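You operate a simulated robot arm through the tools that you are given. There is no shell and no other tool.

The job below is to be done with a simulated robot arm. You get a single attempt, and the scene is never put back.

TASK
Put things in order on the top of the work table. At the end: the white tub (marked "GREASE") from the top of the work table is in the purple crate; the green tag (marked "HOLDS") stands on top of the green box (marked "SEALS"); the green tin (marked "GREASE") from the top of the work table stands where the white tub stood; the green marker disc from the top of the work table stands where the green tin stood; the white eye wash bottle stands on top of the brown carton (marked "SEALS"); whatever was shut is shut again. Leave all else as you found it, and nothing knocked over. Set down upright: white tub.

Only the result counts: the job must be done as asked and must still hold three seconds after the hand-in. Knocking over, shifting, dropping, spilling or breaking anything else fails it. Lids that push on must go on centred and level and be pressed home; caps that screw on are set level and turned clockwise until they are tight.

THE ROBOT
A 7-joint arm with a two-finger parallel gripper, fixed in place. Base frame: the origin is on the floor under the middle of its stand, x ahead of it, y to its left, z up; the work surface is at about z = 0.75. Lengths are in m, angles in degrees, forces in N, time in s.
With the tool pointing down near the work surface it reaches from about 0.1 to 0.66 m from the base axis. Its first joint turns from -66.0 to 66.0 degrees. Payload 1.57 kg.
The TCP is the grasp point between the finger pads, 0.03 m short of the fingertips. In the tool frame z runs along the fingers and y along their closing line. The gripper opens to 0.08 m. The fingers are 0.017 m wide and 0.012 m thick; the gripper's body (0.04 by 0.082 m) begins 0.08 m behind the TCP.
Orientation is that of the tool frame in the base frame, as a unit quaternion [x, y, z, w]. With the fingers straight down and closing along the base's y, the tool's x points along the base's -x, its y along +y and its z along -z.

THE INTERFACE
- The arm moves only by the tool servo_tool. Its argument "targets" is a list of rows, each a list of 7 numbers: the turn, a rotation vector about the tool's x, y, z in degrees, then the shift along the tool's x, y, z in m, then the opening in per cent of the stroke, from 0 (shut) to 100 (fully open). In form: [[ax, ay, az, dx, dy, dz, jaw], ...]. A call has 1 to 20 rows; each row shifts and turns the commanded pose from where the row before left it, along the tool's axes as they then stand. Rows are played at 5 a second. More than 0.05 m and 8.6 degrees between two rows, or a gripper value outside its range, and nothing of the call is played. Where a pose cannot be reached the arm comes as near as it can. A force on the tool above 40 N (or 10 N above the force at the start of the call, whichever is more), or a blocked arm, ends the call early, and 0.2 s more pass. The fingers move at their own pace (about 0.072 m/s each) and stop on an object; they squeeze with about 26 N. The grip force told is the motor's: it shows also when the fingers shut on nothing. Time passes only in rows, and 0.2 s behind the last, so rows that do not move let the fingers close. It gives the time, the measured TCP pose, the force on the tool (base axes), the opening and the grip force at its end, in the units of the frame above (readings bear some noise), with the torque about the TCP (base axes, N m) and any sound that the robot's microphone picked up.
- Cameras (640 x 400 px; columns grow to the right, rows downward): "scene" is fixed at [0.0557, 0.4387, 1.4125]; the picture's right is [-0.74, -0.67, 0.00], its down [-0.45, 0.50, -0.74] and it looks along [0.50, -0.55, -0.67] (base axes); focal length 262 px, centre (320, 200). "wrist" rides on the gripper at [0.072, -0.007, -0.122] in the tool frame; the picture's right is [0.09, 1.00, 0.00], its down [-0.84, 0.08, -0.54] and it looks along [-0.54, 0.05, 0.84] (tool axes); focal length 238 px, centre (320, 200). There is no depth. A picture from a camera that has moved, and an enlarged one, comes with that camera's place and axes in the base frame and with its lens.
- get_image(camera): a new picture of that camera. No time passes.
- close_up(camera, box): a new picture of the part [left, top, right, bottom] of that camera's present view, enlarged. No time passes.
- close_job(): hands the job in; it is judged then, once.

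Places have to be worked out from the pictures, the camera data and where the tool is seen. Open the gripper and draw the arm clear of the work before you hand the job in, unless the task says otherwise.

The tools are called after "Call:" as a command line: name --pt "numbers of a row" for each row, then --argument value for the rest, lists and objects as JSON in quotes. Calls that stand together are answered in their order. servo_tool: Moves the arm, as the interface text tells. Its arguments: {"type":"object","properties":{"targets":{"type":"array"}},"required":["targets"]} The other tools are called the same way: get_image (camera) takes a picture; close_up (camera, box) takes an enlarged picture of a part of a camera's view; close_job () hands the job in.

At the start:

```text
time: 0.0
ee_pos: [0.4055, 0.0897, 1.0974]
ee_rot: [0.0, 1.0, 0.0, 0.0]
ft_force: [0.2, 0.2, -0.5]
torque: [0.01, -0.03, 0.01]
opening: 0.08
grasp_force: 0.1
```

scene: 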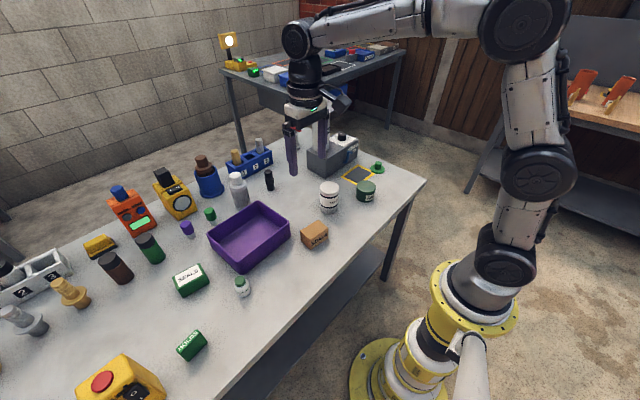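
wrist: 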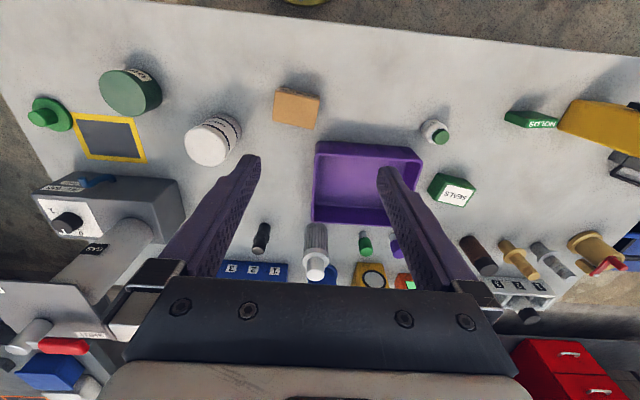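

I'll start by looking closely at the table from both cameras to identify the objects.

Call:
close_up --camera "scene" --box '[280, 120, 440, 220]'

Call:
close_up --camera "scene" --box '[160, 200, 340, 312]'

Call:
close_up --camera "scene" --box '[80, 130, 300, 267]'

Call:
close_up --camera "scene" --box '[0, 220, 240, 400]'

Call:
close_up --camera "wrist" --box '[0, 50, 320, 250]'

Call:
close_up --camera "wrist" --box '[320, 80, 640, 280]'

```text
4.00 times, centred on (360, 170) of scene
camera zoom: at [0.0557, 0.4387, 1.4125], right [-0.74, -0.67, 0.0], down [-0.45, 0.5, -0.74], along [0.5, -0.55, -0.67], focal length 1050 px, centre (160, 320)
```

zoom: 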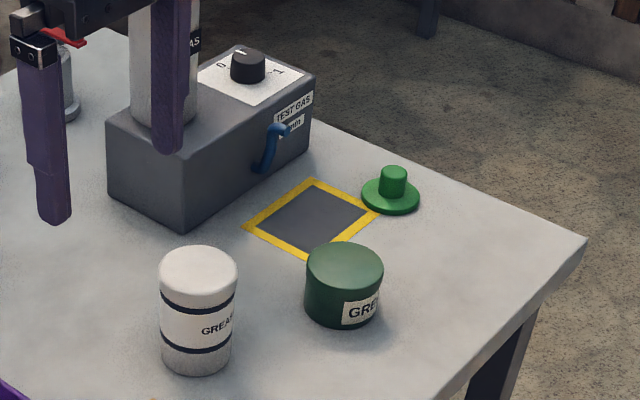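

```text
3.56 times, centred on (250, 256) of scene
camera zoom: at [0.0557, 0.4387, 1.4125], right [-0.74, -0.67, 0.0], down [-0.45, 0.5, -0.74], along [0.5, -0.55, -0.67], focal length 933 px, centre (569, 1)
```

zoom: 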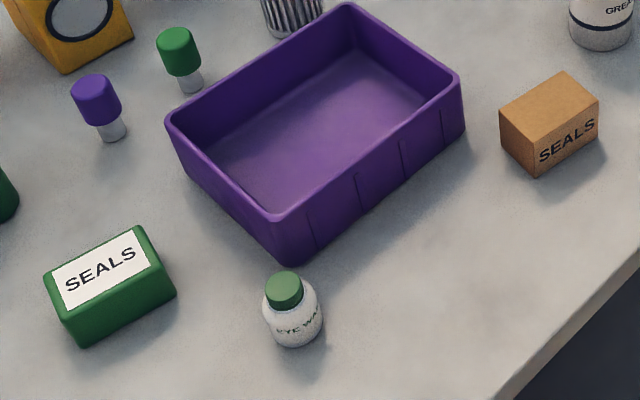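

```text
2.91 times, centred on (190, 198) of scene
camera zoom: at [0.0557, 0.4387, 1.4125], right [-0.74, -0.67, 0.0], down [-0.45, 0.5, -0.74], along [0.5, -0.55, -0.67], focal length 764 px, centre (698, 204)
```

zoom: 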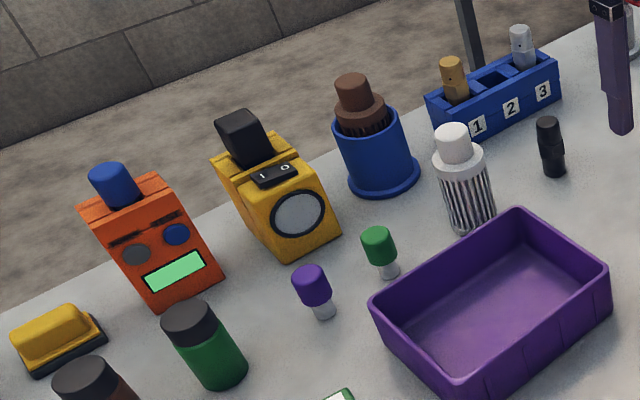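

```text
2.22 times, centred on (120, 310) of scene
camera zoom: at [0.0557, 0.4387, 1.4125], right [-0.74, -0.67, 0.0], down [-0.45, 0.5, -0.74], along [0.5, -0.55, -0.67], focal length 583 px, centre (764, -44)
```

zoom: 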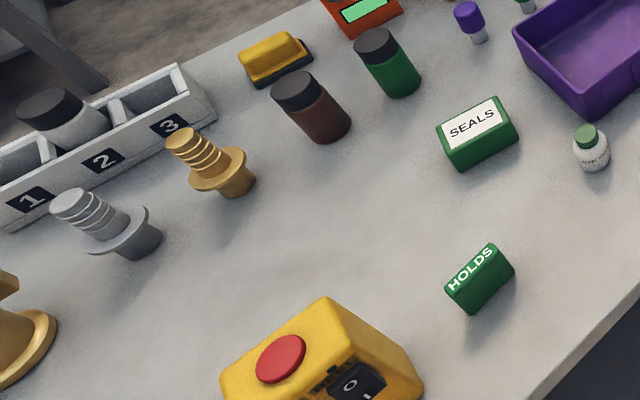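

```text
2.00 times, centred on (160, 150) of wrist
camera zoom: at [0.3346, 0.0837, 1.2196], right [-0.09, 1.0, 0.0], down [0.84, 0.08, 0.54], along [0.54, 0.05, -0.84], focal length 477 px, centre (640, 300)
```

zoom: 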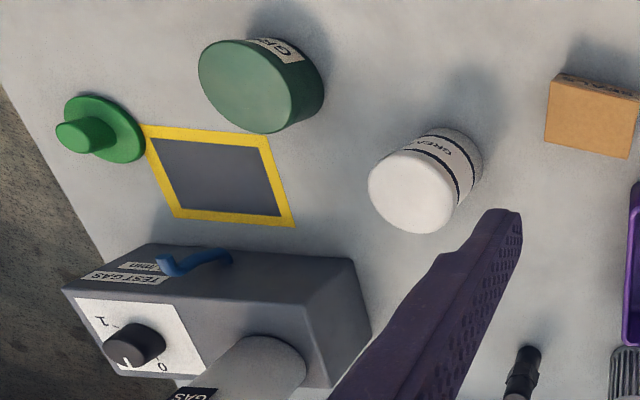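

```text
2.00 times, centred on (480, 180) of wrist
camera zoom: at [0.3346, 0.0837, 1.2196], right [-0.09, 1.0, 0.0], down [0.84, 0.08, 0.54], along [0.54, 0.05, -0.84], focal length 477 px, centre (0, 240)
```

zoom: 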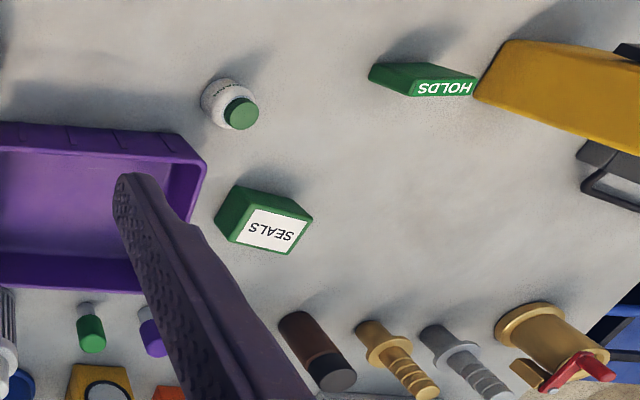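

The tub looks to be near (0.49,-0.09), the tin near (0.43,-0.235) and the disc near (0.495,-0.418). I move to above the white tub to refine its place with the wrist camera.

Call:
servo_tool --pt "0 0 0 -0.0169 -0.036 0.0195 100" --pt "0 0 0 -0.0169 -0.036 0.0195 100" --pt "0 0 0 -0.0169 -0.036 0.0195 100" --pt "0 0 0 -0.0169 -0.036 0.0195 100" --pt "0 0 0 -0.0169 -0.036 0.0195 100" --pt "0 0 0 0 0 0 100"

Call:
get_image --camera "wrist"

Call:
get_image --camera "scene"

```text
time: 1.4
ee_pos: [0.4911, -0.0902, 1.0011]
ee_rot: [0.0, 1.0, 0.0, 0.0]
ft_force: [0.9, 0.0, 0.3]
torque: [0.01, 0.04, 0.0]
opening: 0.0798
grasp_force: 0.0
```

```text
taken
camera wrist: at [0.4197, -0.0964, 1.1222], right [-0.09, 1.0, 0.0], down [0.84, 0.08, 0.54], along [0.54, 0.05, -0.84], focal length 238 px, centre (320, 200)
```

wrist: 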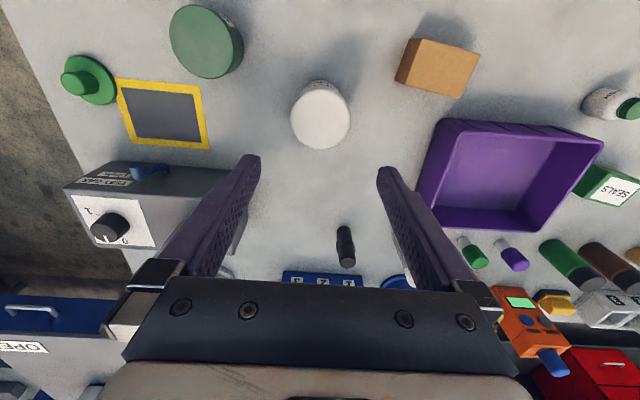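

```text
taken
```

scene: 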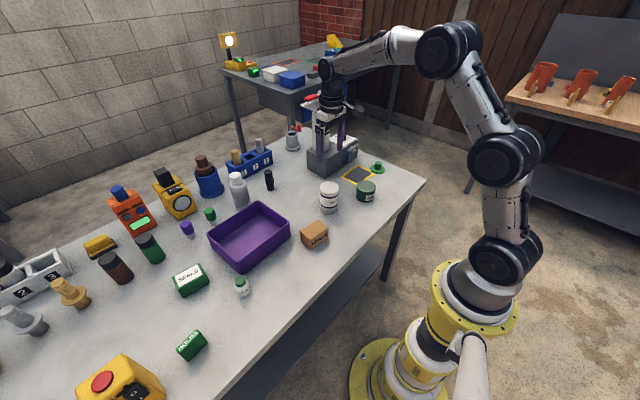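

The tub is almost below the gripper. I zoom on the tub, tin and carton to measure them.

Call:
close_up --camera "wrist" --box '[240, 60, 400, 160]'

Call:
close_up --camera "wrist" --box '[40, 0, 280, 150]'

Call:
close_up --camera "wrist" --box '[380, 20, 620, 240]'

Call:
close_up --camera "scene" --box '[280, 160, 400, 235]'

```text
4.00 times, centred on (320, 110) of wrist
camera zoom: at [0.4197, -0.0964, 1.1222], right [-0.09, 1.0, 0.0], down [0.84, 0.08, 0.54], along [0.54, 0.05, -0.84], focal length 953 px, centre (320, 560)
```

zoom: 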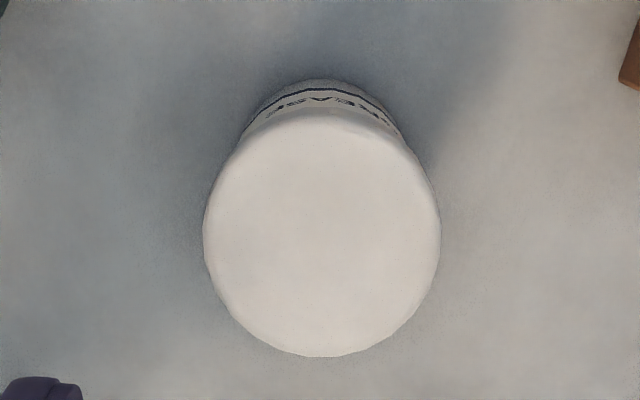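

```text
2.67 times, centred on (160, 75) of wrist
camera zoom: at [0.4197, -0.0964, 1.1222], right [-0.09, 1.0, 0.0], down [0.84, 0.08, 0.54], along [0.54, 0.05, -0.84], focal length 636 px, centre (747, 533)
```

zoom: 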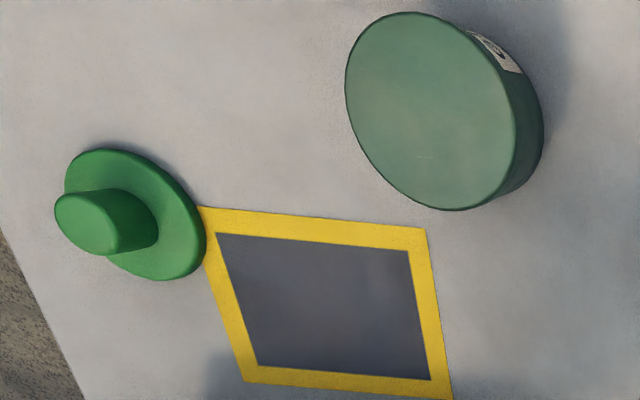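

```text
1.82 times, centred on (500, 130) of wrist
camera zoom: at [0.4197, -0.0964, 1.1222], right [-0.09, 1.0, 0.0], down [0.84, 0.08, 0.54], along [0.54, 0.05, -0.84], focal length 433 px, centre (-7, 327)
```

zoom: 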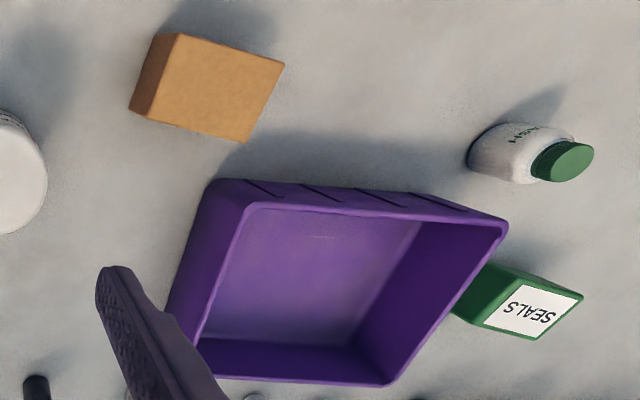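

```text
5.33 times, centred on (340, 198) of scene
camera zoom: at [0.0557, 0.4387, 1.4125], right [-0.74, -0.67, 0.0], down [-0.45, 0.5, -0.74], along [0.5, -0.55, -0.67], focal length 1400 px, centre (213, 213)
```

zoom: 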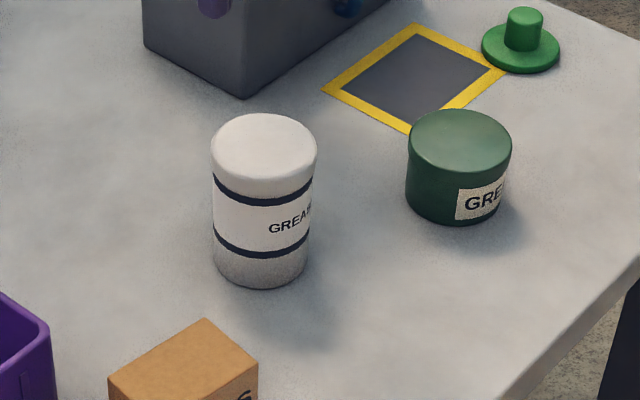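

The tub's top is at about z=0.85, with its centre about (0.488,-0.090) and a lid diameter of about 0.067. I lower to just above the lid and check the alignment.

Call:
servo_tool --pt "0 0 0 0.0015 0.0002 0.04 100" --pt "0 0 0 0.0015 0.0002 0.041 100" --pt "0 0 0 0 0 0 100"

Call:
get_image --camera "wrist"

Call:
close_up --camera "scene" --box '[280, 140, 400, 215]'

```text
time: 2.2
ee_pos: [0.4889, -0.0903, 0.9171]
ee_rot: [-0.001, 1.0, 0.0, -0.001]
ft_force: [-0.5, -0.2, -0.6]
torque: [0.01, 0.0, 0.03]
opening: 0.0801
grasp_force: 0.1
```

```text
taken
camera wrist: at [0.4171, -0.0957, 1.0399], right [-0.09, 1.0, 0.0], down [0.84, 0.08, 0.54], along [0.54, 0.05, -0.84], focal length 238 px, centre (320, 200)
```

wrist: 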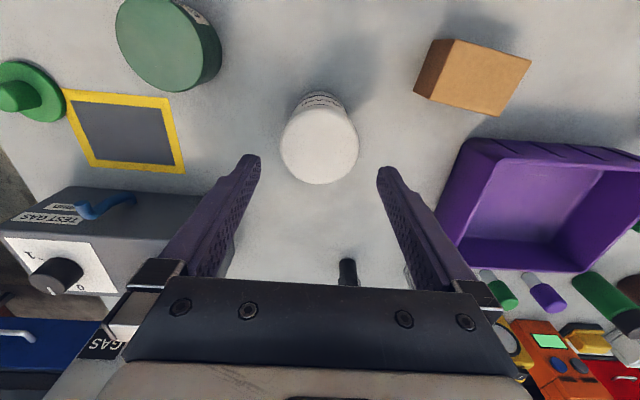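

```text
5.33 times, centred on (340, 178) of scene
camera zoom: at [0.0557, 0.4387, 1.4125], right [-0.74, -0.67, 0.0], down [-0.45, 0.5, -0.74], along [0.5, -0.55, -0.67], focal length 1400 px, centre (213, 320)
```

zoom: 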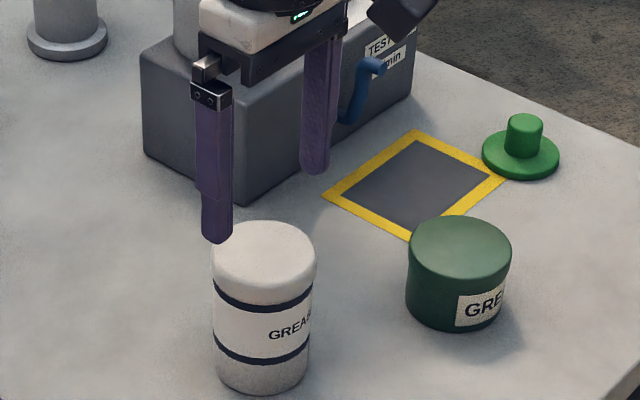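

The tub is centred between the fingers to within about 1 mm. I descend around it to z≈0.79 and close.

Call:
servo_tool --pt "0 0 0 0 0 0.03 100" --pt "0 0 0 0 0 0.03 100" --pt "0 0 0 0 0 0.035 100" --pt "0 0 0 0 0 0.03 100" --pt "0 0 0 0 0 0 100"

Call:
get_image --camera "wrist"

Call:
close_up --camera "scene" --box '[280, 140, 400, 215]'

```text
time: 3.4
ee_pos: [0.4873, -0.088, 0.7945]
ee_rot: [0.0, 1.0, 0.0, 0.0]
ft_force: [-0.6, -0.4, -0.8]
torque: [0.03, 0.02, 0.0]
opening: 0.0801
grasp_force: 0.0
```

```text
taken
camera wrist: at [0.417, -0.0942, 0.9161], right [-0.09, 1.0, 0.0], down [0.84, 0.08, 0.54], along [0.54, 0.05, -0.84], focal length 238 px, centre (320, 200)
```

wrist: 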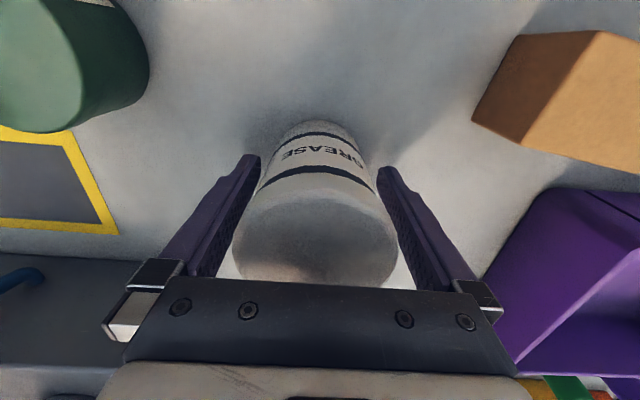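

```text
5.33 times, centred on (340, 178) of scene
camera zoom: at [0.0557, 0.4387, 1.4125], right [-0.74, -0.67, 0.0], down [-0.45, 0.5, -0.74], along [0.5, -0.55, -0.67], focal length 1400 px, centre (213, 320)
```

zoom: 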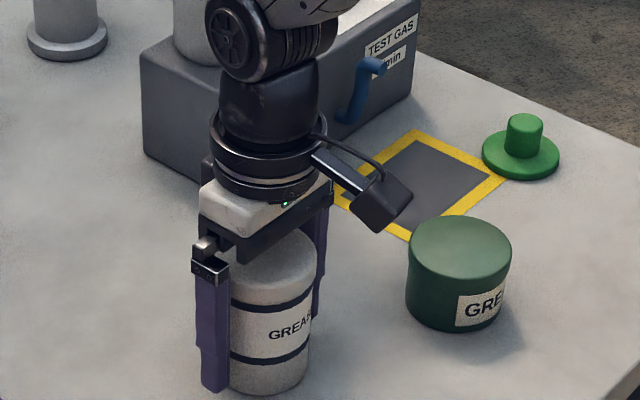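

The fingers straddle the tub well. Closing the gripper.

Call:
servo_tool --pt "0 0 0 0 0 0 0" --pt "0 0 0 0 0 0 0" --pt "0 0 0 0 0 0 0"

Call:
get_image --camera "wrist"

```text
time: 4.2
ee_pos: [0.4881, -0.0885, 0.7944]
ee_rot: [0.001, 1.0, 0.0, 0.0]
ft_force: [0.2, 0.2, -1.3]
torque: [-0.02, -0.08, 0.0]
opening: 0.0654
grasp_force: 25.9
```

```text
taken
camera wrist: at [0.4169, -0.0943, 0.9163], right [-0.09, 1.0, 0.0], down [0.84, 0.08, 0.54], along [0.54, 0.05, -0.84], focal length 238 px, centre (320, 200)
```

wrist: 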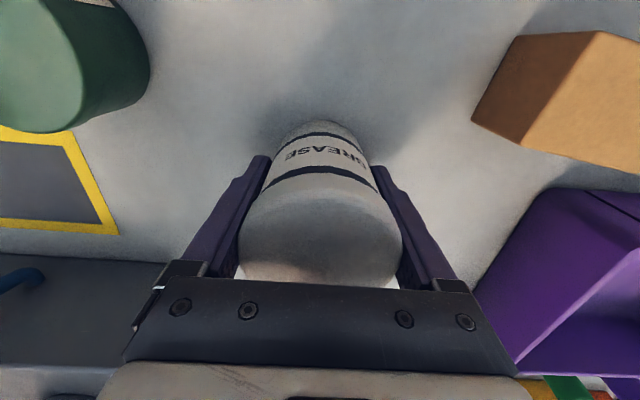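

Grip holds at 0.0654 m. I record the tub's original place as about (0.488,-0.0905) and lift straight up.

Call:
servo_tool --pt "0 0 0 0 0 -0.01 0" --pt "0 0 0 0 0 -0.03 0" --pt "0 0 0 0 0 -0.04 0" --pt "0 0 0 0 0 -0.04 0" --pt "0 0 0 0 0 -0.03 0" --pt "0 0 0 0 0 0 0"

Call:
get_image --camera "wrist"

Call:
get_image --camera "scene"

```text
time: 5.6
ee_pos: [0.4871, -0.0895, 0.9446]
ee_rot: [0.0, 1.0, 0.0, 0.0]
ft_force: [0.1, -1.0, -2.3]
torque: [-0.02, -0.02, 0.01]
opening: 0.0655
grasp_force: 25.8
```

```text
taken
camera wrist: at [0.4161, -0.096, 1.0666], right [-0.09, 1.0, 0.0], down [0.84, 0.08, 0.54], along [0.54, 0.05, -0.84], focal length 238 px, centre (320, 200)
```

wrist: 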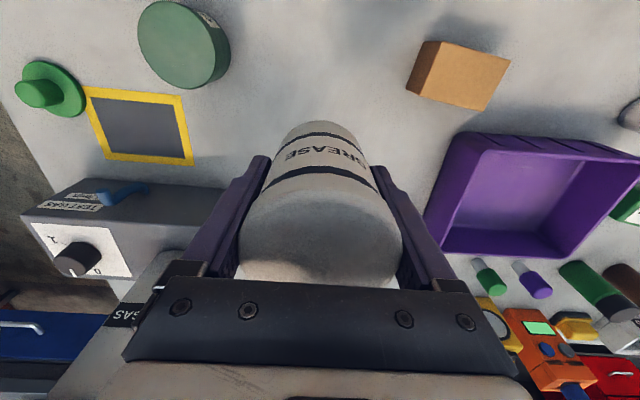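

```text
taken
```

scene: 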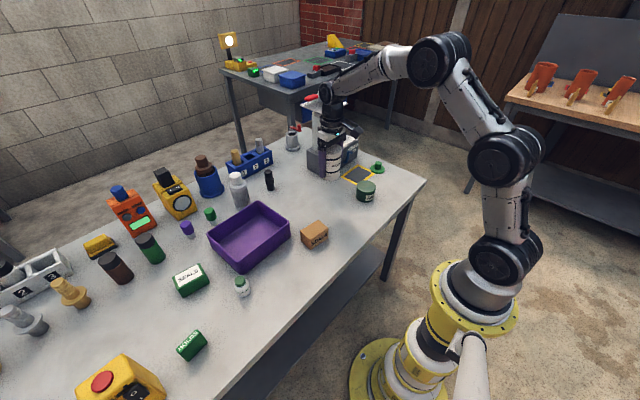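

The tub is lifted cleanly and light (~0.2 kg). I carry it to above the crate's middle, about (0.565,0.18).

Call:
servo_tool --pt "0 0 0 -0.0111 0.0385 0 0" --pt "0 0 0 -0.0111 0.0385 0 0" --pt "0 0 0 -0.0111 0.0385 0 0" --pt "0 0 0 -0.0111 0.0385 0 0" --pt "0 0 0 -0.0111 0.0385 0 0" --pt "0 0 0 -0.0111 0.0385 0 0" --pt "0 0 0 -0.0111 0.0385 0 0" --pt "0 0 0 0 0 0 0"

Call:
get_image --camera "wrist"

Call:
get_image --camera "scene"

Call:
close_up --camera "scene" --box '[180, 150, 340, 250]'

```text
time: 7.4
ee_pos: [0.5671, 0.1772, 0.946]
ee_rot: [0.001, 1.0, 0.0, 0.0]
ft_force: [0.0, -0.5, -3.6]
torque: [0.01, 0.0, 0.0]
opening: 0.0657
grasp_force: 26.3
```

```text
taken
camera wrist: at [0.4936, 0.1724, 1.0668], right [-0.09, 1.0, 0.0], down [0.84, 0.08, 0.54], along [0.54, 0.05, -0.84], focal length 238 px, centre (320, 200)
```

wrist: 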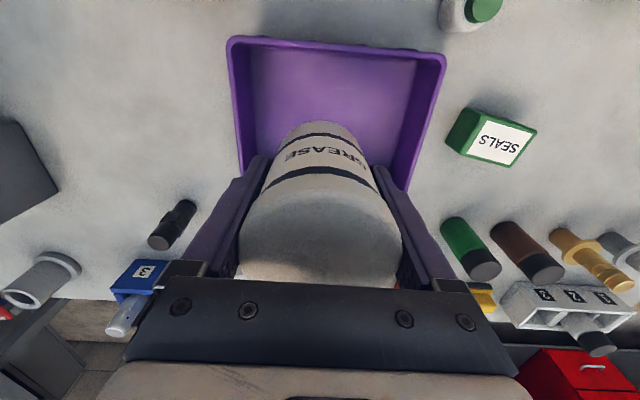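

```text
taken
```

scene: 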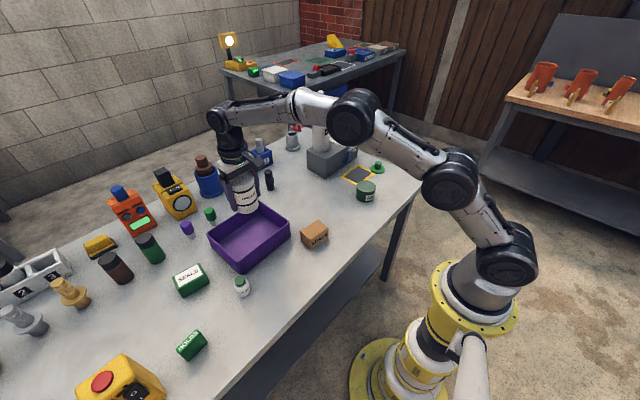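

```text
4.00 times, centred on (260, 200) of scene
camera zoom: at [0.0557, 0.4388, 1.4125], right [-0.74, -0.67, 0.0], down [-0.45, 0.5, -0.74], along [0.5, -0.55, -0.67], focal length 1050 px, centre (560, 200)
```

zoom: 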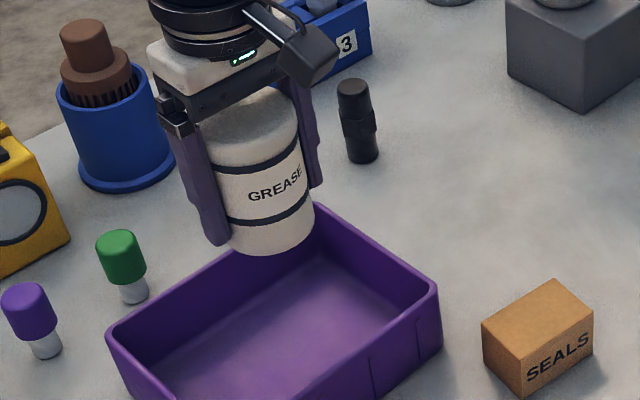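

The crate's rim spans about x 0.494–0.645, y 0.094–0.285, so the tub is over its middle. I lower it most of the way in.

Call:
servo_tool --pt "0 0 0 0 0.008 0.01 0" --pt "0 0 0 0 0 0.035 0" --pt "0 0 0 0 0 0.035 0" --pt "0 0 0 0 0 0.035 0" --pt "0 0 0 0 0 0.022 0" --pt "0 0 0 0 0 0 0"

Call:
close_up --camera "scene" --box '[180, 170, 340, 270]'

Call:
get_image --camera "wrist"

```text
time: 8.8
ee_pos: [0.5662, 0.1875, 0.8077]
ee_rot: [-0.001, 1.0, 0.001, 0.0]
ft_force: [-0.4, -0.3, -2.8]
torque: [-0.01, 0.01, 0.02]
opening: 0.0657
grasp_force: 26.1
```

```text
4.00 times, centred on (260, 220) of scene
camera zoom: at [0.0557, 0.4388, 1.4125], right [-0.74, -0.67, 0.0], down [-0.45, 0.5, -0.74], along [0.5, -0.55, -0.67], focal length 1050 px, centre (560, 120)
```

zoom: 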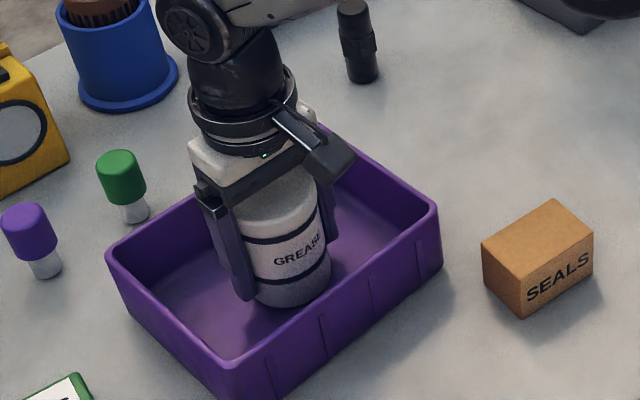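

```text
taken
camera wrist: at [0.495, 0.1818, 0.9292], right [-0.09, 1.0, 0.0], down [0.84, 0.08, 0.54], along [0.54, 0.05, -0.84], focal length 238 px, centre (320, 200)
```

wrist: 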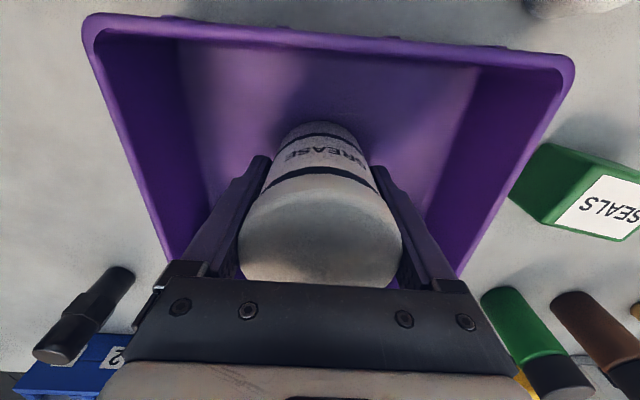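

The tub is inside the crate, about 1 cm above its floor. I lower in small steps until the floor is felt.

Call:
servo_tool --pt "0 0 0 0 0 0.003 0" --pt "0 0 0 0 0 0.003 0" --pt "0 0 0 0 0 0 0"

```text
time: 9.6
ee_pos: [0.5663, 0.1885, 0.8022]
ee_rot: [0.0, 1.0, -0.001, 0.0]
ft_force: [-1.2, 0.7, 2.8]
torque: [0.0, 0.21, -0.04]
opening: 0.0653
grasp_force: 26.3
```

Force rose from about -3 to +3 N, so contact with the crate floor has likely begun. One more small step to confirm.

Call:
servo_tool --pt "0 0 0 0 0 0.001 0" --pt "0 0 0 0 0 0 0"

```text
time: 10.2
ee_pos: [0.5671, 0.1879, 0.8021]
ee_rot: [-0.001, 1.0, 0.001, 0.001]
ft_force: [-6.3, 0.7, 13.7]
torque: [-0.26, 0.49, -0.07]
opening: 0.0654
grasp_force: 25.9
```

The tub is on the crate floor (force 14 N). I ease off 1 mm, open, and rise straight up.

Call:
servo_tool --pt "0 0 0 0 0 -0.001 0" --pt "0 0 0 0 0 0 60" --pt "0 0 0 0 0 0 100" --pt "0 0 0 0 0 0 100" --pt "0 0 0 0 0 -0.02 100" --pt "0 0 0 0 0 -0.04 100" --pt "0 0 0 0 0 -0.04 100" --pt "0 0 0 0 0 -0.04 100" --pt "0 0 0 0 0 0 100"

Call:
get_image --camera "wrist"

Call:
close_up --camera "scene" --box '[180, 170, 340, 270]'

```text
time: 12.2
ee_pos: [0.5643, 0.1887, 0.9415]
ee_rot: [0.0, 1.0, 0.0, 0.0]
ft_force: [0.1, -0.2, -0.4]
torque: [-0.01, 0.06, 0.01]
opening: 0.0802
grasp_force: 0.0
```

```text
taken
camera wrist: at [0.4928, 0.1823, 1.0635], right [-0.09, 1.0, 0.0], down [0.84, 0.08, 0.54], along [0.54, 0.05, -0.84], focal length 238 px, centre (320, 200)
```

wrist: 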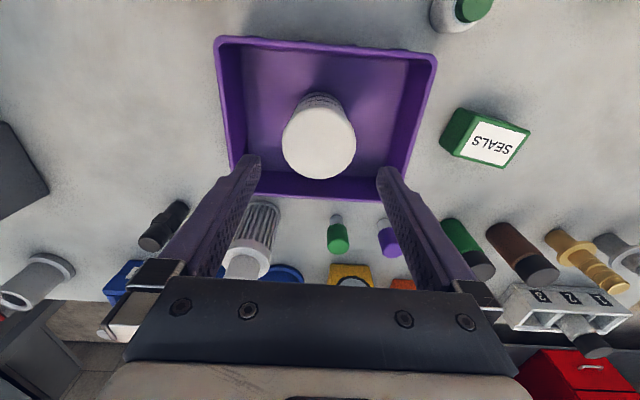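

```text
4.00 times, centred on (260, 220) of scene
camera zoom: at [0.0557, 0.4387, 1.4125], right [-0.74, -0.67, 0.0], down [-0.45, 0.5, -0.74], along [0.5, -0.55, -0.67], focal length 1050 px, centre (560, 120)
```

zoom: 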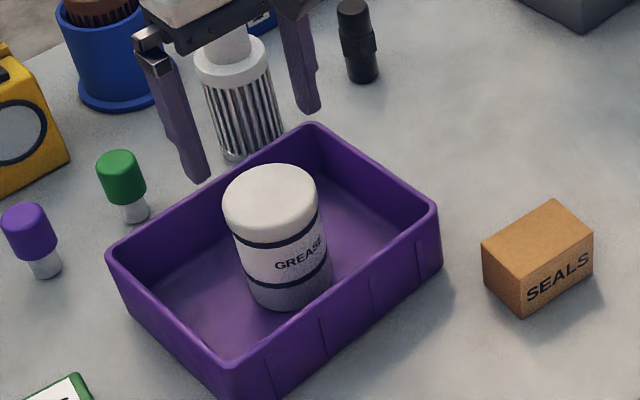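

The tub stands upright in the crate. Next I move to above the green tin, near (0.428,-0.232).

Call:
servo_tool --pt "0 0 0 0.0136 -0.0421 0 100" --pt "0 0 0 0.0136 -0.0421 0 100" --pt "0 0 0 0.0136 -0.0421 0 100" --pt "0 0 0 0.0136 -0.0421 0 100" --pt "0 0 0 0.0136 -0.0421 0 100" --pt "0 0 0 0.0136 -0.0421 0 100" --pt "0 0 0 0.0136 -0.0421 0 100" --pt "0 0 0 0.0136 -0.0421 0 100" --pt "0 0 0 0.0136 -0.0421 0 100" --pt "0 0 0 0.0136 -0.0421 0 100" --pt "0 0 0 0 0 0 100"

Call:
get_image --camera "wrist"

Call:
get_image --camera "scene"

```text
time: 14.6
ee_pos: [0.4296, -0.2346, 0.9418]
ee_rot: [0.0, 1.0, 0.0, -0.001]
ft_force: [0.5, -0.6, -1.1]
torque: [0.01, 0.0, 0.03]
opening: 0.0797
grasp_force: 0.2
```

```text
taken
camera wrist: at [0.3579, -0.242, 1.0642], right [-0.09, 1.0, 0.0], down [0.84, 0.08, 0.54], along [0.54, 0.05, -0.84], focal length 238 px, centre (320, 200)
```

wrist: 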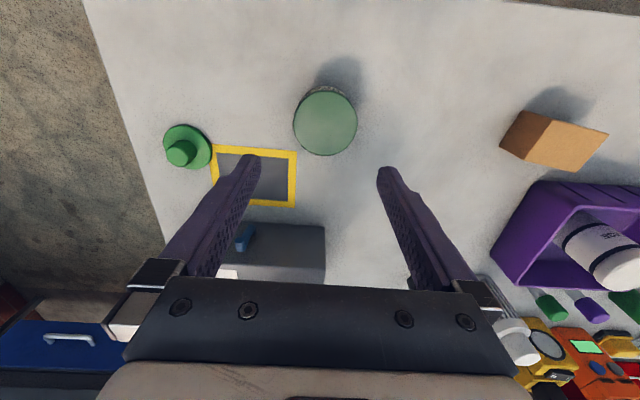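

```text
taken
```

scene: 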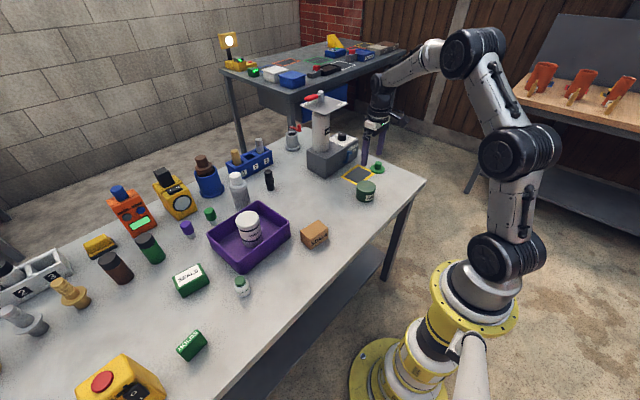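

Call:
close_up --camera "wrist" --box '[245, 70, 405, 170]'

Call:
close_up --camera "wrist" --box '[140, 100, 300, 200]'

```text
4.00 times, centred on (325, 120) of wrist
camera zoom: at [0.3579, -0.242, 1.0642], right [-0.09, 1.0, 0.0], down [0.84, 0.08, 0.54], along [0.54, 0.05, -0.84], focal length 953 px, centre (300, 520)
```

zoom: 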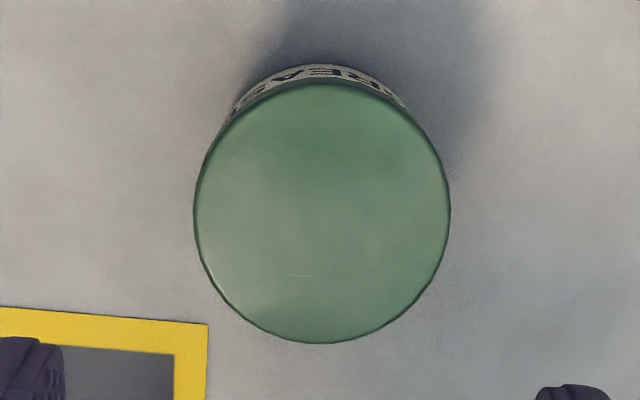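

```text
4.00 times, centred on (220, 150) of wrist
camera zoom: at [0.3579, -0.242, 1.0642], right [-0.09, 1.0, 0.0], down [0.84, 0.08, 0.54], along [0.54, 0.05, -0.84], focal length 953 px, centre (720, 400)
```

zoom: 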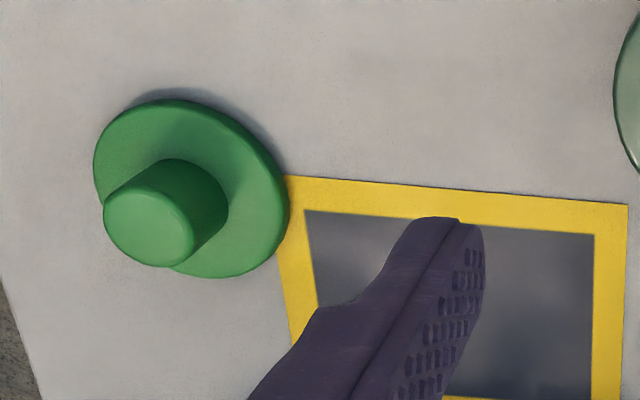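

The tin's centre is about (0.4285,-0.2295), diameter about 0.070, top z≈0.803; the disc is near (0.487,-0.409). I correct sideways and lower to just above the tin.

Call:
servo_tool --pt "0 0 0 0.001 0.005 0.02 100" --pt "0 0 0 0 0 0.035 100" --pt "0 0 0 0 0 0.025 100" --pt "0 0 0 0 0 0 100"

Call:
get_image --camera "wrist"

Call:
close_up --camera "scene" --box '[310, 140, 430, 215]'

```text
time: 15.6
ee_pos: [0.4295, -0.2284, 0.8612]
ee_rot: [-0.001, 1.0, 0.0, 0.0]
ft_force: [0.1, 0.1, -0.5]
torque: [-0.02, -0.01, -0.01]
opening: 0.0799
grasp_force: 0.0
```

```text
taken
camera wrist: at [0.3573, -0.2345, 0.9838], right [-0.09, 1.0, 0.0], down [0.84, 0.08, 0.54], along [0.54, 0.05, -0.84], focal length 238 px, centre (320, 200)
```

wrist: 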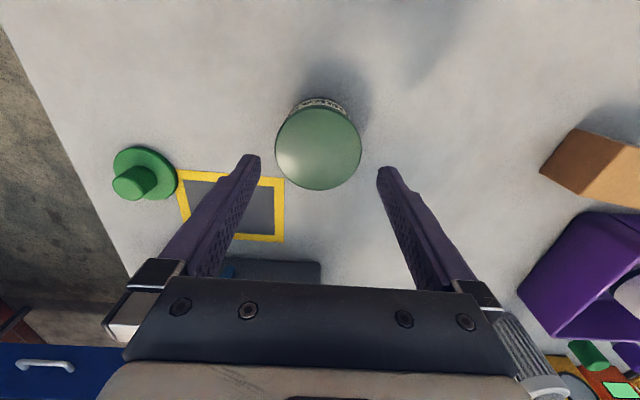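

```text
5.33 times, centred on (370, 178) of scene
camera zoom: at [0.0557, 0.4387, 1.4125], right [-0.74, -0.67, 0.0], down [-0.45, 0.5, -0.74], along [0.5, -0.55, -0.67], focal length 1400 px, centre (53, 320)
```

zoom: 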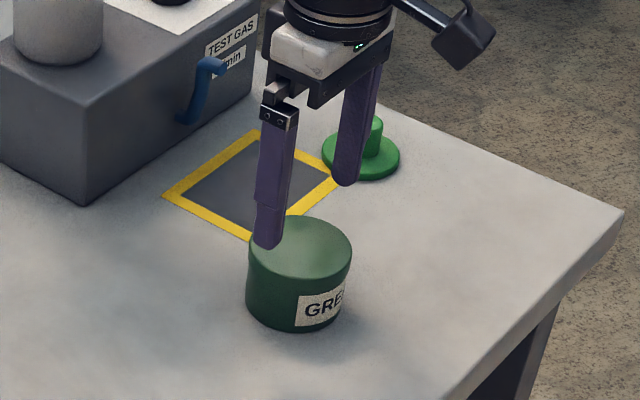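

The tin is about 2 mm to the -y side; I correct this and descend with fingers around it to z≈0.786.

Call:
servo_tool --pt "0 0 0 0.0015 -0.0018 0.005 100" --pt "0 0 0 0 0 0.02 100" --pt "0 0 0 0 0 0.025 100" --pt "0 0 0 0 0 0.024 100" --pt "0 0 0 0 0 0 100"

Call:
get_image --camera "wrist"

Call:
close_up --camera "scene" --box '[310, 140, 430, 215]'

```text
time: 16.8
ee_pos: [0.427, -0.2295, 0.7874]
ee_rot: [0.0, 1.0, 0.0, 0.0]
ft_force: [-0.2, -0.8, -0.1]
torque: [0.01, -0.01, -0.05]
opening: 0.08
grasp_force: 0.0
```

```text
taken
camera wrist: at [0.3548, -0.2348, 0.909], right [-0.09, 1.0, 0.0], down [0.84, 0.08, 0.54], along [0.54, 0.05, -0.84], focal length 238 px, centre (320, 200)
```

wrist: 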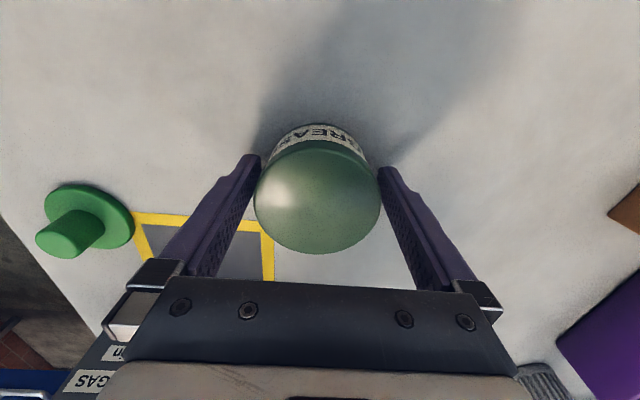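

```text
5.33 times, centred on (370, 178) of scene
camera zoom: at [0.0557, 0.4387, 1.4125], right [-0.74, -0.67, 0.0], down [-0.45, 0.5, -0.74], along [0.5, -0.55, -0.67], focal length 1400 px, centre (53, 320)
```

zoom: 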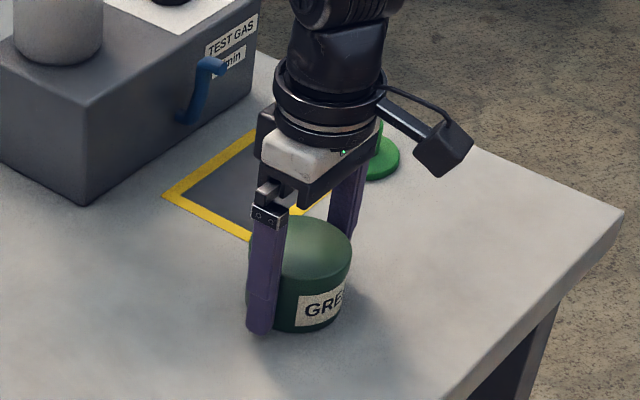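

The tin sits between the fingers. I close the gripper.

Call:
servo_tool --pt "0 0 0 0 0 0 0" --pt "0 0 0 0 0 0 0" --pt "0 0 0 0 0 0 0"

Call:
get_image --camera "wrist"

```text
time: 17.6
ee_pos: [0.426, -0.2283, 0.7867]
ee_rot: [0.0, 1.0, 0.0, 0.0]
ft_force: [0.8, -0.5, 0.1]
torque: [-0.02, -0.04, 0.02]
opening: 0.07
grasp_force: 25.9
```

```text
taken
camera wrist: at [0.3547, -0.2348, 0.9092], right [-0.09, 1.0, 0.0], down [0.84, 0.08, 0.54], along [0.54, 0.05, -0.84], focal length 238 px, centre (320, 200)
```

wrist: 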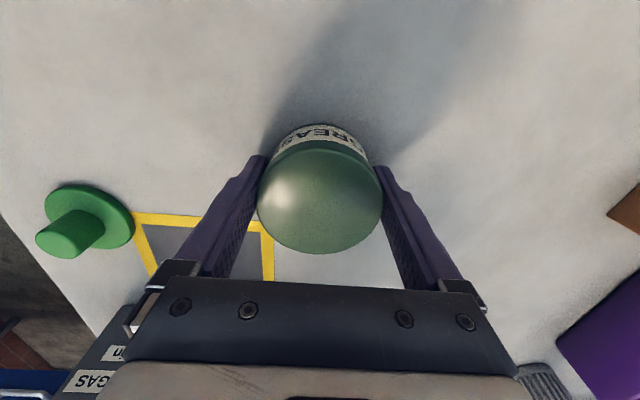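

The tin is gripped at 0.070. I lift it and carry it to the tub's old place (0.488,-0.0905).

Call:
servo_tool --pt "0 0 0 0 0 -0.01 0" --pt "0 0 0 0 0 -0.03 0" --pt "0 0 0 0 0 -0.04 0" --pt "0 0 0 0 0 -0.02 0" --pt "0 0 0 -0.0153 0.0345 0 0" --pt "0 0 0 -0.0153 0.0345 0 0" --pt "0 0 0 -0.0153 0.0345 0 0" --pt "0 0 0 -0.0153 0.0345 0 0" --pt "0 0 0 0 0 0 0"

Call:
get_image --camera "wrist"

Call:
get_image --camera "scene"

```text
time: 19.6
ee_pos: [0.4895, -0.0932, 0.8876]
ee_rot: [-0.001, 1.0, 0.0, 0.0]
ft_force: [-0.4, -0.3, -2.5]
torque: [-0.01, 0.04, -0.03]
opening: 0.07
grasp_force: 25.9
```

```text
taken
camera wrist: at [0.4181, -0.098, 1.0082], right [-0.09, 1.0, 0.0], down [0.84, 0.08, 0.54], along [0.54, 0.05, -0.84], focal length 238 px, centre (320, 200)
```

wrist: 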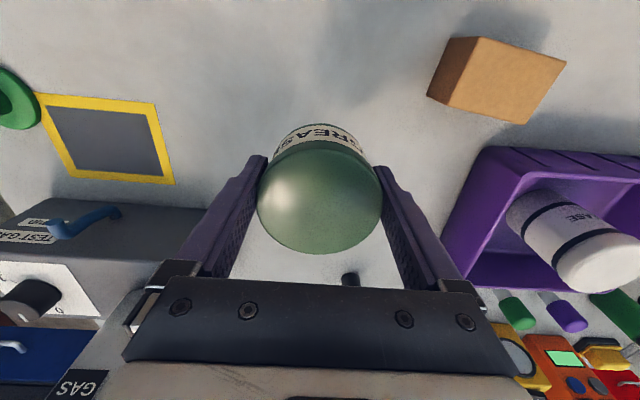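

```text
taken
```

scene: 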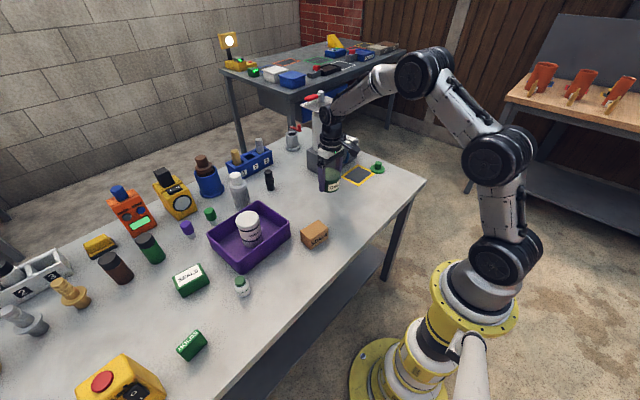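

I'm over the tub's old place; a 1.5 mm correction, then I lower to just above the table.

Call:
servo_tool --pt "0 0 0 0.0015 0.001 0.02 0" --pt "0 0 0 0 0 0.035 0" --pt "0 0 0 0 0 0.03 0" --pt "0 0 0 0 0 0.011 0" --pt "0 0 0 0 0 0 0"

```text
time: 20.8
ee_pos: [0.4866, -0.0916, 0.7904]
ee_rot: [-0.001, 1.0, 0.0, 0.0]
ft_force: [0.3, 0.1, -2.0]
torque: [-0.03, 0.0, -0.03]
opening: 0.0699
grasp_force: 26.1
```

Still hanging free (-2 N). I take small steps down to touch.

Call:
servo_tool --pt "0 0 0 0 0 0.002 0" --pt "0 0 0 0 0 0.001 0" --pt "0 0 0 0 0 0 0"

```text
time: 21.6
ee_pos: [0.4858, -0.0916, 0.7871]
ee_rot: [0.0, 1.0, 0.0, 0.0]
ft_force: [-0.1, 0.0, -1.7]
torque: [-0.02, -0.02, -0.02]
opening: 0.0699
grasp_force: 25.7
```

Call:
servo_tool --pt "0 0 0 0 0 0.001 0" --pt "0 0 0 0 0 0 0"

```text
time: 22.2
ee_pos: [0.4857, -0.091, 0.7868]
ee_rot: [0.0, 1.0, 0.0, 0.0]
ft_force: [0.6, -0.1, -2.4]
torque: [0.0, -0.02, 0.01]
opening: 0.07
grasp_force: 26.1
```

No contact yet (-2.4 N); x reads 2 mm short, so I correct that and step down another 1 mm.

Call:
servo_tool --pt "0 0 0 -0.0015 0 0 0" --pt "0 0 0 0 0 0.001 0" --pt "0 0 0 0 0 0 0"

```text
time: 23.0
ee_pos: [0.4876, -0.0914, 0.787]
ee_rot: [0.0, 1.0, -0.001, 0.001]
ft_force: [-5.9, 0.1, 13.8]
torque: [0.01, 0.42, -0.01]
opening: 0.0696
grasp_force: 26.2
```

The tin touched the table (14 N). I ease up 1 mm, open, and rise.

Call:
servo_tool --pt "0 0 0 0 0 -0.001 0" --pt "0 0 0 0 0 0 95" --pt "0 0 0 0 0 0 100" --pt "0 0 0 0 0 0 100" --pt "0 0 0 0 0 -0.02 100" --pt "0 0 0 0 0 -0.04 100" --pt "0 0 0 0 0 -0.04 100" --pt "0 0 0 0 0 -0.04 100" --pt "0 0 0 0 0 0 100"

Call:
get_image --camera "wrist"

Call:
close_up --camera "scene" --box '[280, 140, 440, 240]'

```text
time: 25.0
ee_pos: [0.49, -0.0924, 0.9291]
ee_rot: [0.0, 1.0, 0.0, 0.0]
ft_force: [-0.1, 0.3, -0.3]
torque: [0.0, 0.02, -0.01]
opening: 0.08
grasp_force: 0.1
```

```text
taken
camera wrist: at [0.4184, -0.0989, 1.051], right [-0.09, 1.0, 0.0], down [0.84, 0.08, 0.54], along [0.54, 0.05, -0.84], focal length 238 px, centre (320, 200)
```

wrist: 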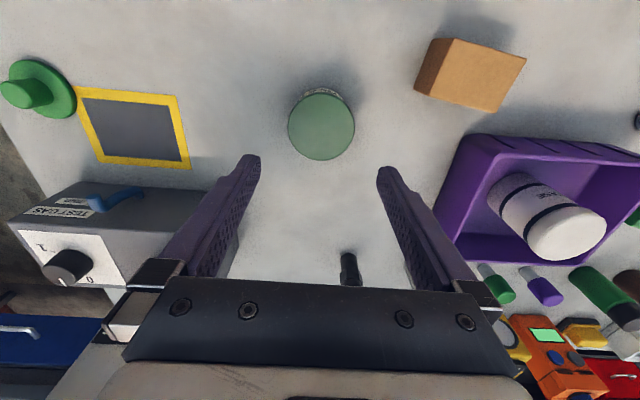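

```text
4.00 times, centred on (360, 190) of scene
camera zoom: at [0.0557, 0.4387, 1.4125], right [-0.74, -0.67, 0.0], down [-0.45, 0.5, -0.74], along [0.5, -0.55, -0.67], focal length 1050 px, centre (160, 240)
```

zoom: 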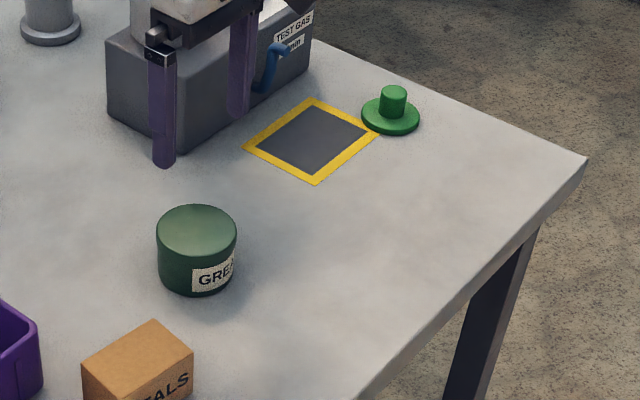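

The tin stands where the tub stood. Next I move over to the green disc at about (0.487,-0.409), keeping clear of the gas stand.

Call:
servo_tool --pt "0 0 0 0.01 -0.0395 0 100" --pt "0 0 0 0.01 -0.0395 0 100" --pt "0 0 0 0.01 -0.0395 0 100" --pt "0 0 0 0.01 -0.0395 0 100" --pt "0 0 0 -0.0094 -0.0398 0 100" --pt "0 0 0 -0.0094 -0.0398 0 100" --pt "0 0 0 -0.0094 -0.0398 0 100" --pt "0 0 0 -0.0094 -0.0398 0 100" --pt "0 0 0 0 0 0 100"

Call:
get_image --camera "wrist"

Call:
get_image --camera "scene"

```text
time: 27.0
ee_pos: [0.4845, -0.4102, 0.9257]
ee_rot: [0.0, 1.0, 0.0, -0.001]
ft_force: [-0.5, 0.4, 0.0]
torque: [-0.04, 0.0, 0.01]
opening: 0.0798
grasp_force: 0.1
```

```text
taken
camera wrist: at [0.4128, -0.4158, 1.0472], right [-0.09, 1.0, 0.0], down [0.84, 0.08, 0.54], along [0.54, 0.05, -0.84], focal length 238 px, centre (320, 200)
```

wrist: 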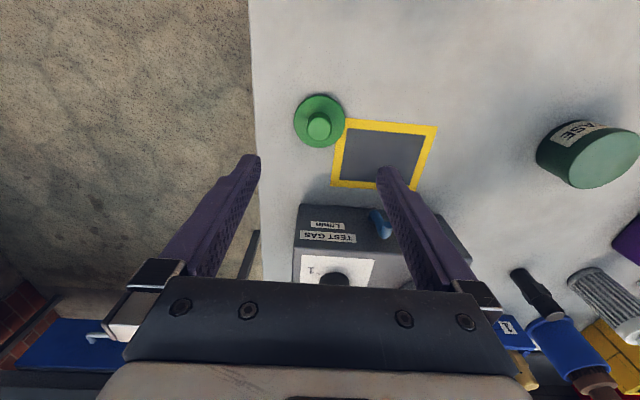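

```text
taken
```

scene: 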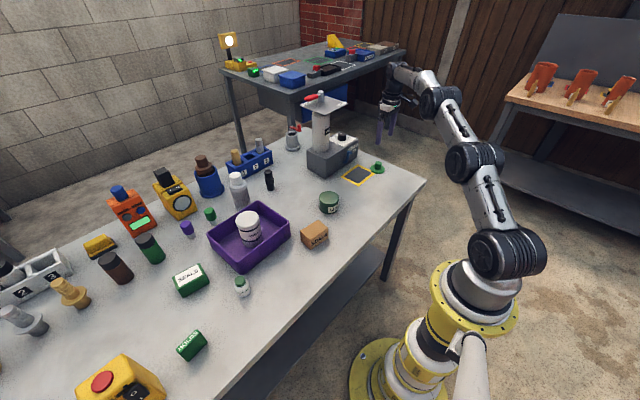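

Call:
close_up --camera "wrist" --box '[256, 75, 384, 155]'

Call:
close_up --camera "scene" --box '[330, 140, 410, 190]'

```text
5.00 times, centred on (320, 115) of wrist
camera zoom: at [0.4128, -0.4158, 1.0472], right [-0.09, 1.0, 0.0], down [0.84, 0.08, 0.54], along [0.54, 0.05, -0.84], focal length 1192 px, centre (320, 625)
```

zoom: 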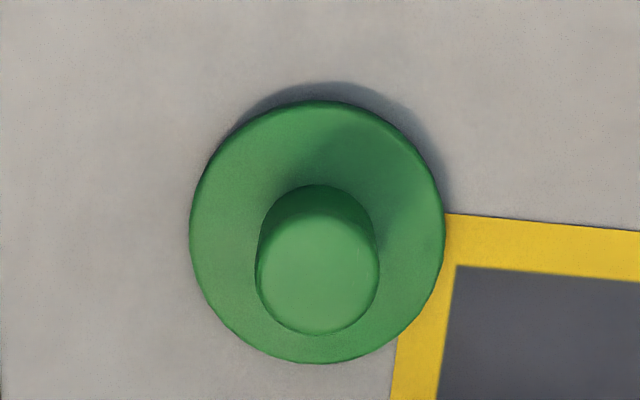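

```text
8.00 times, centred on (370, 165) of scene
camera zoom: at [0.0557, 0.4387, 1.4125], right [-0.74, -0.67, 0.0], down [-0.45, 0.5, -0.74], along [0.5, -0.55, -0.67], focal length 2100 px, centre (-80, 480)
```

zoom: 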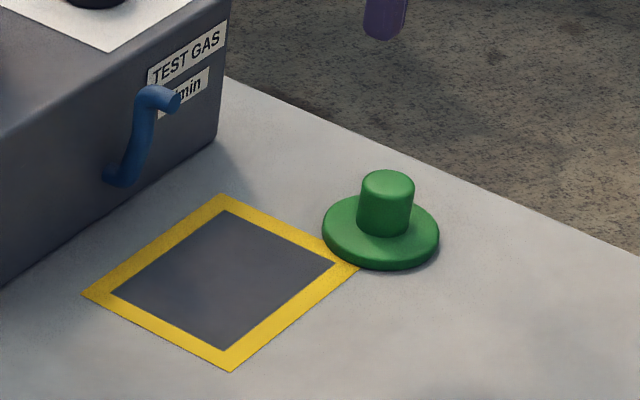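

The disc centre is about (0.489,-0.410), its knob about 27 mm across with top near z=0.785. I correct +4 mm in x and descend so the tips stay above the disc plate.

Call:
servo_tool --pt "0 0 0 -0.004 0 0.02 100" --pt "0 0 0 0 0 0.035 100" --pt "0 0 0 0 0 0.035 100" --pt "0 0 0 0 0 0.03 100" --pt "0 0 0 0 0 0 100"

Call:
get_image --camera "wrist"

Call:
close_up --camera "scene" --box '[330, 130, 426, 190]'

```text
time: 28.2
ee_pos: [0.4916, -0.408, 0.8062]
ee_rot: [0.0, 1.0, -0.001, 0.0]
ft_force: [0.8, 0.2, -0.6]
torque: [-0.03, 0.02, -0.03]
opening: 0.08
grasp_force: 0.1
```

```text
taken
camera wrist: at [0.4193, -0.4144, 0.9282], right [-0.09, 1.0, 0.0], down [0.84, 0.08, 0.54], along [0.54, 0.05, -0.84], focal length 238 px, centre (320, 200)
```

wrist: 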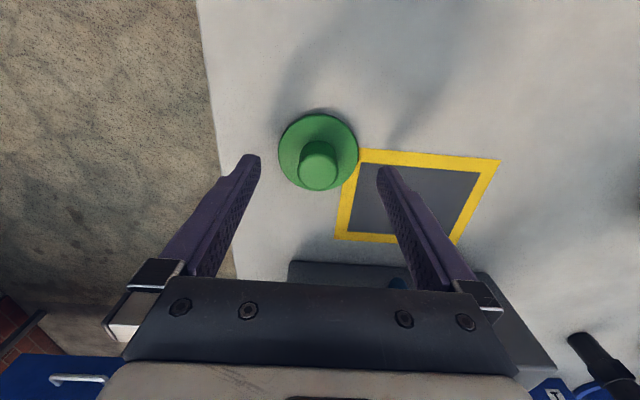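

```text
6.67 times, centred on (378, 160) of scene
camera zoom: at [0.0557, 0.4387, 1.4125], right [-0.74, -0.67, 0.0], down [-0.45, 0.5, -0.74], along [0.5, -0.55, -0.67], focal length 1750 px, centre (-67, 467)
```

zoom: 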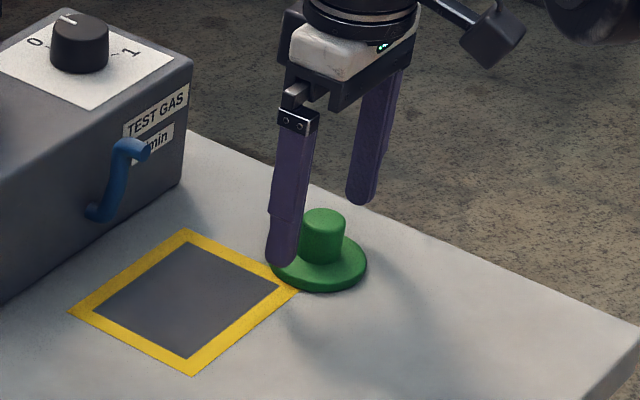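

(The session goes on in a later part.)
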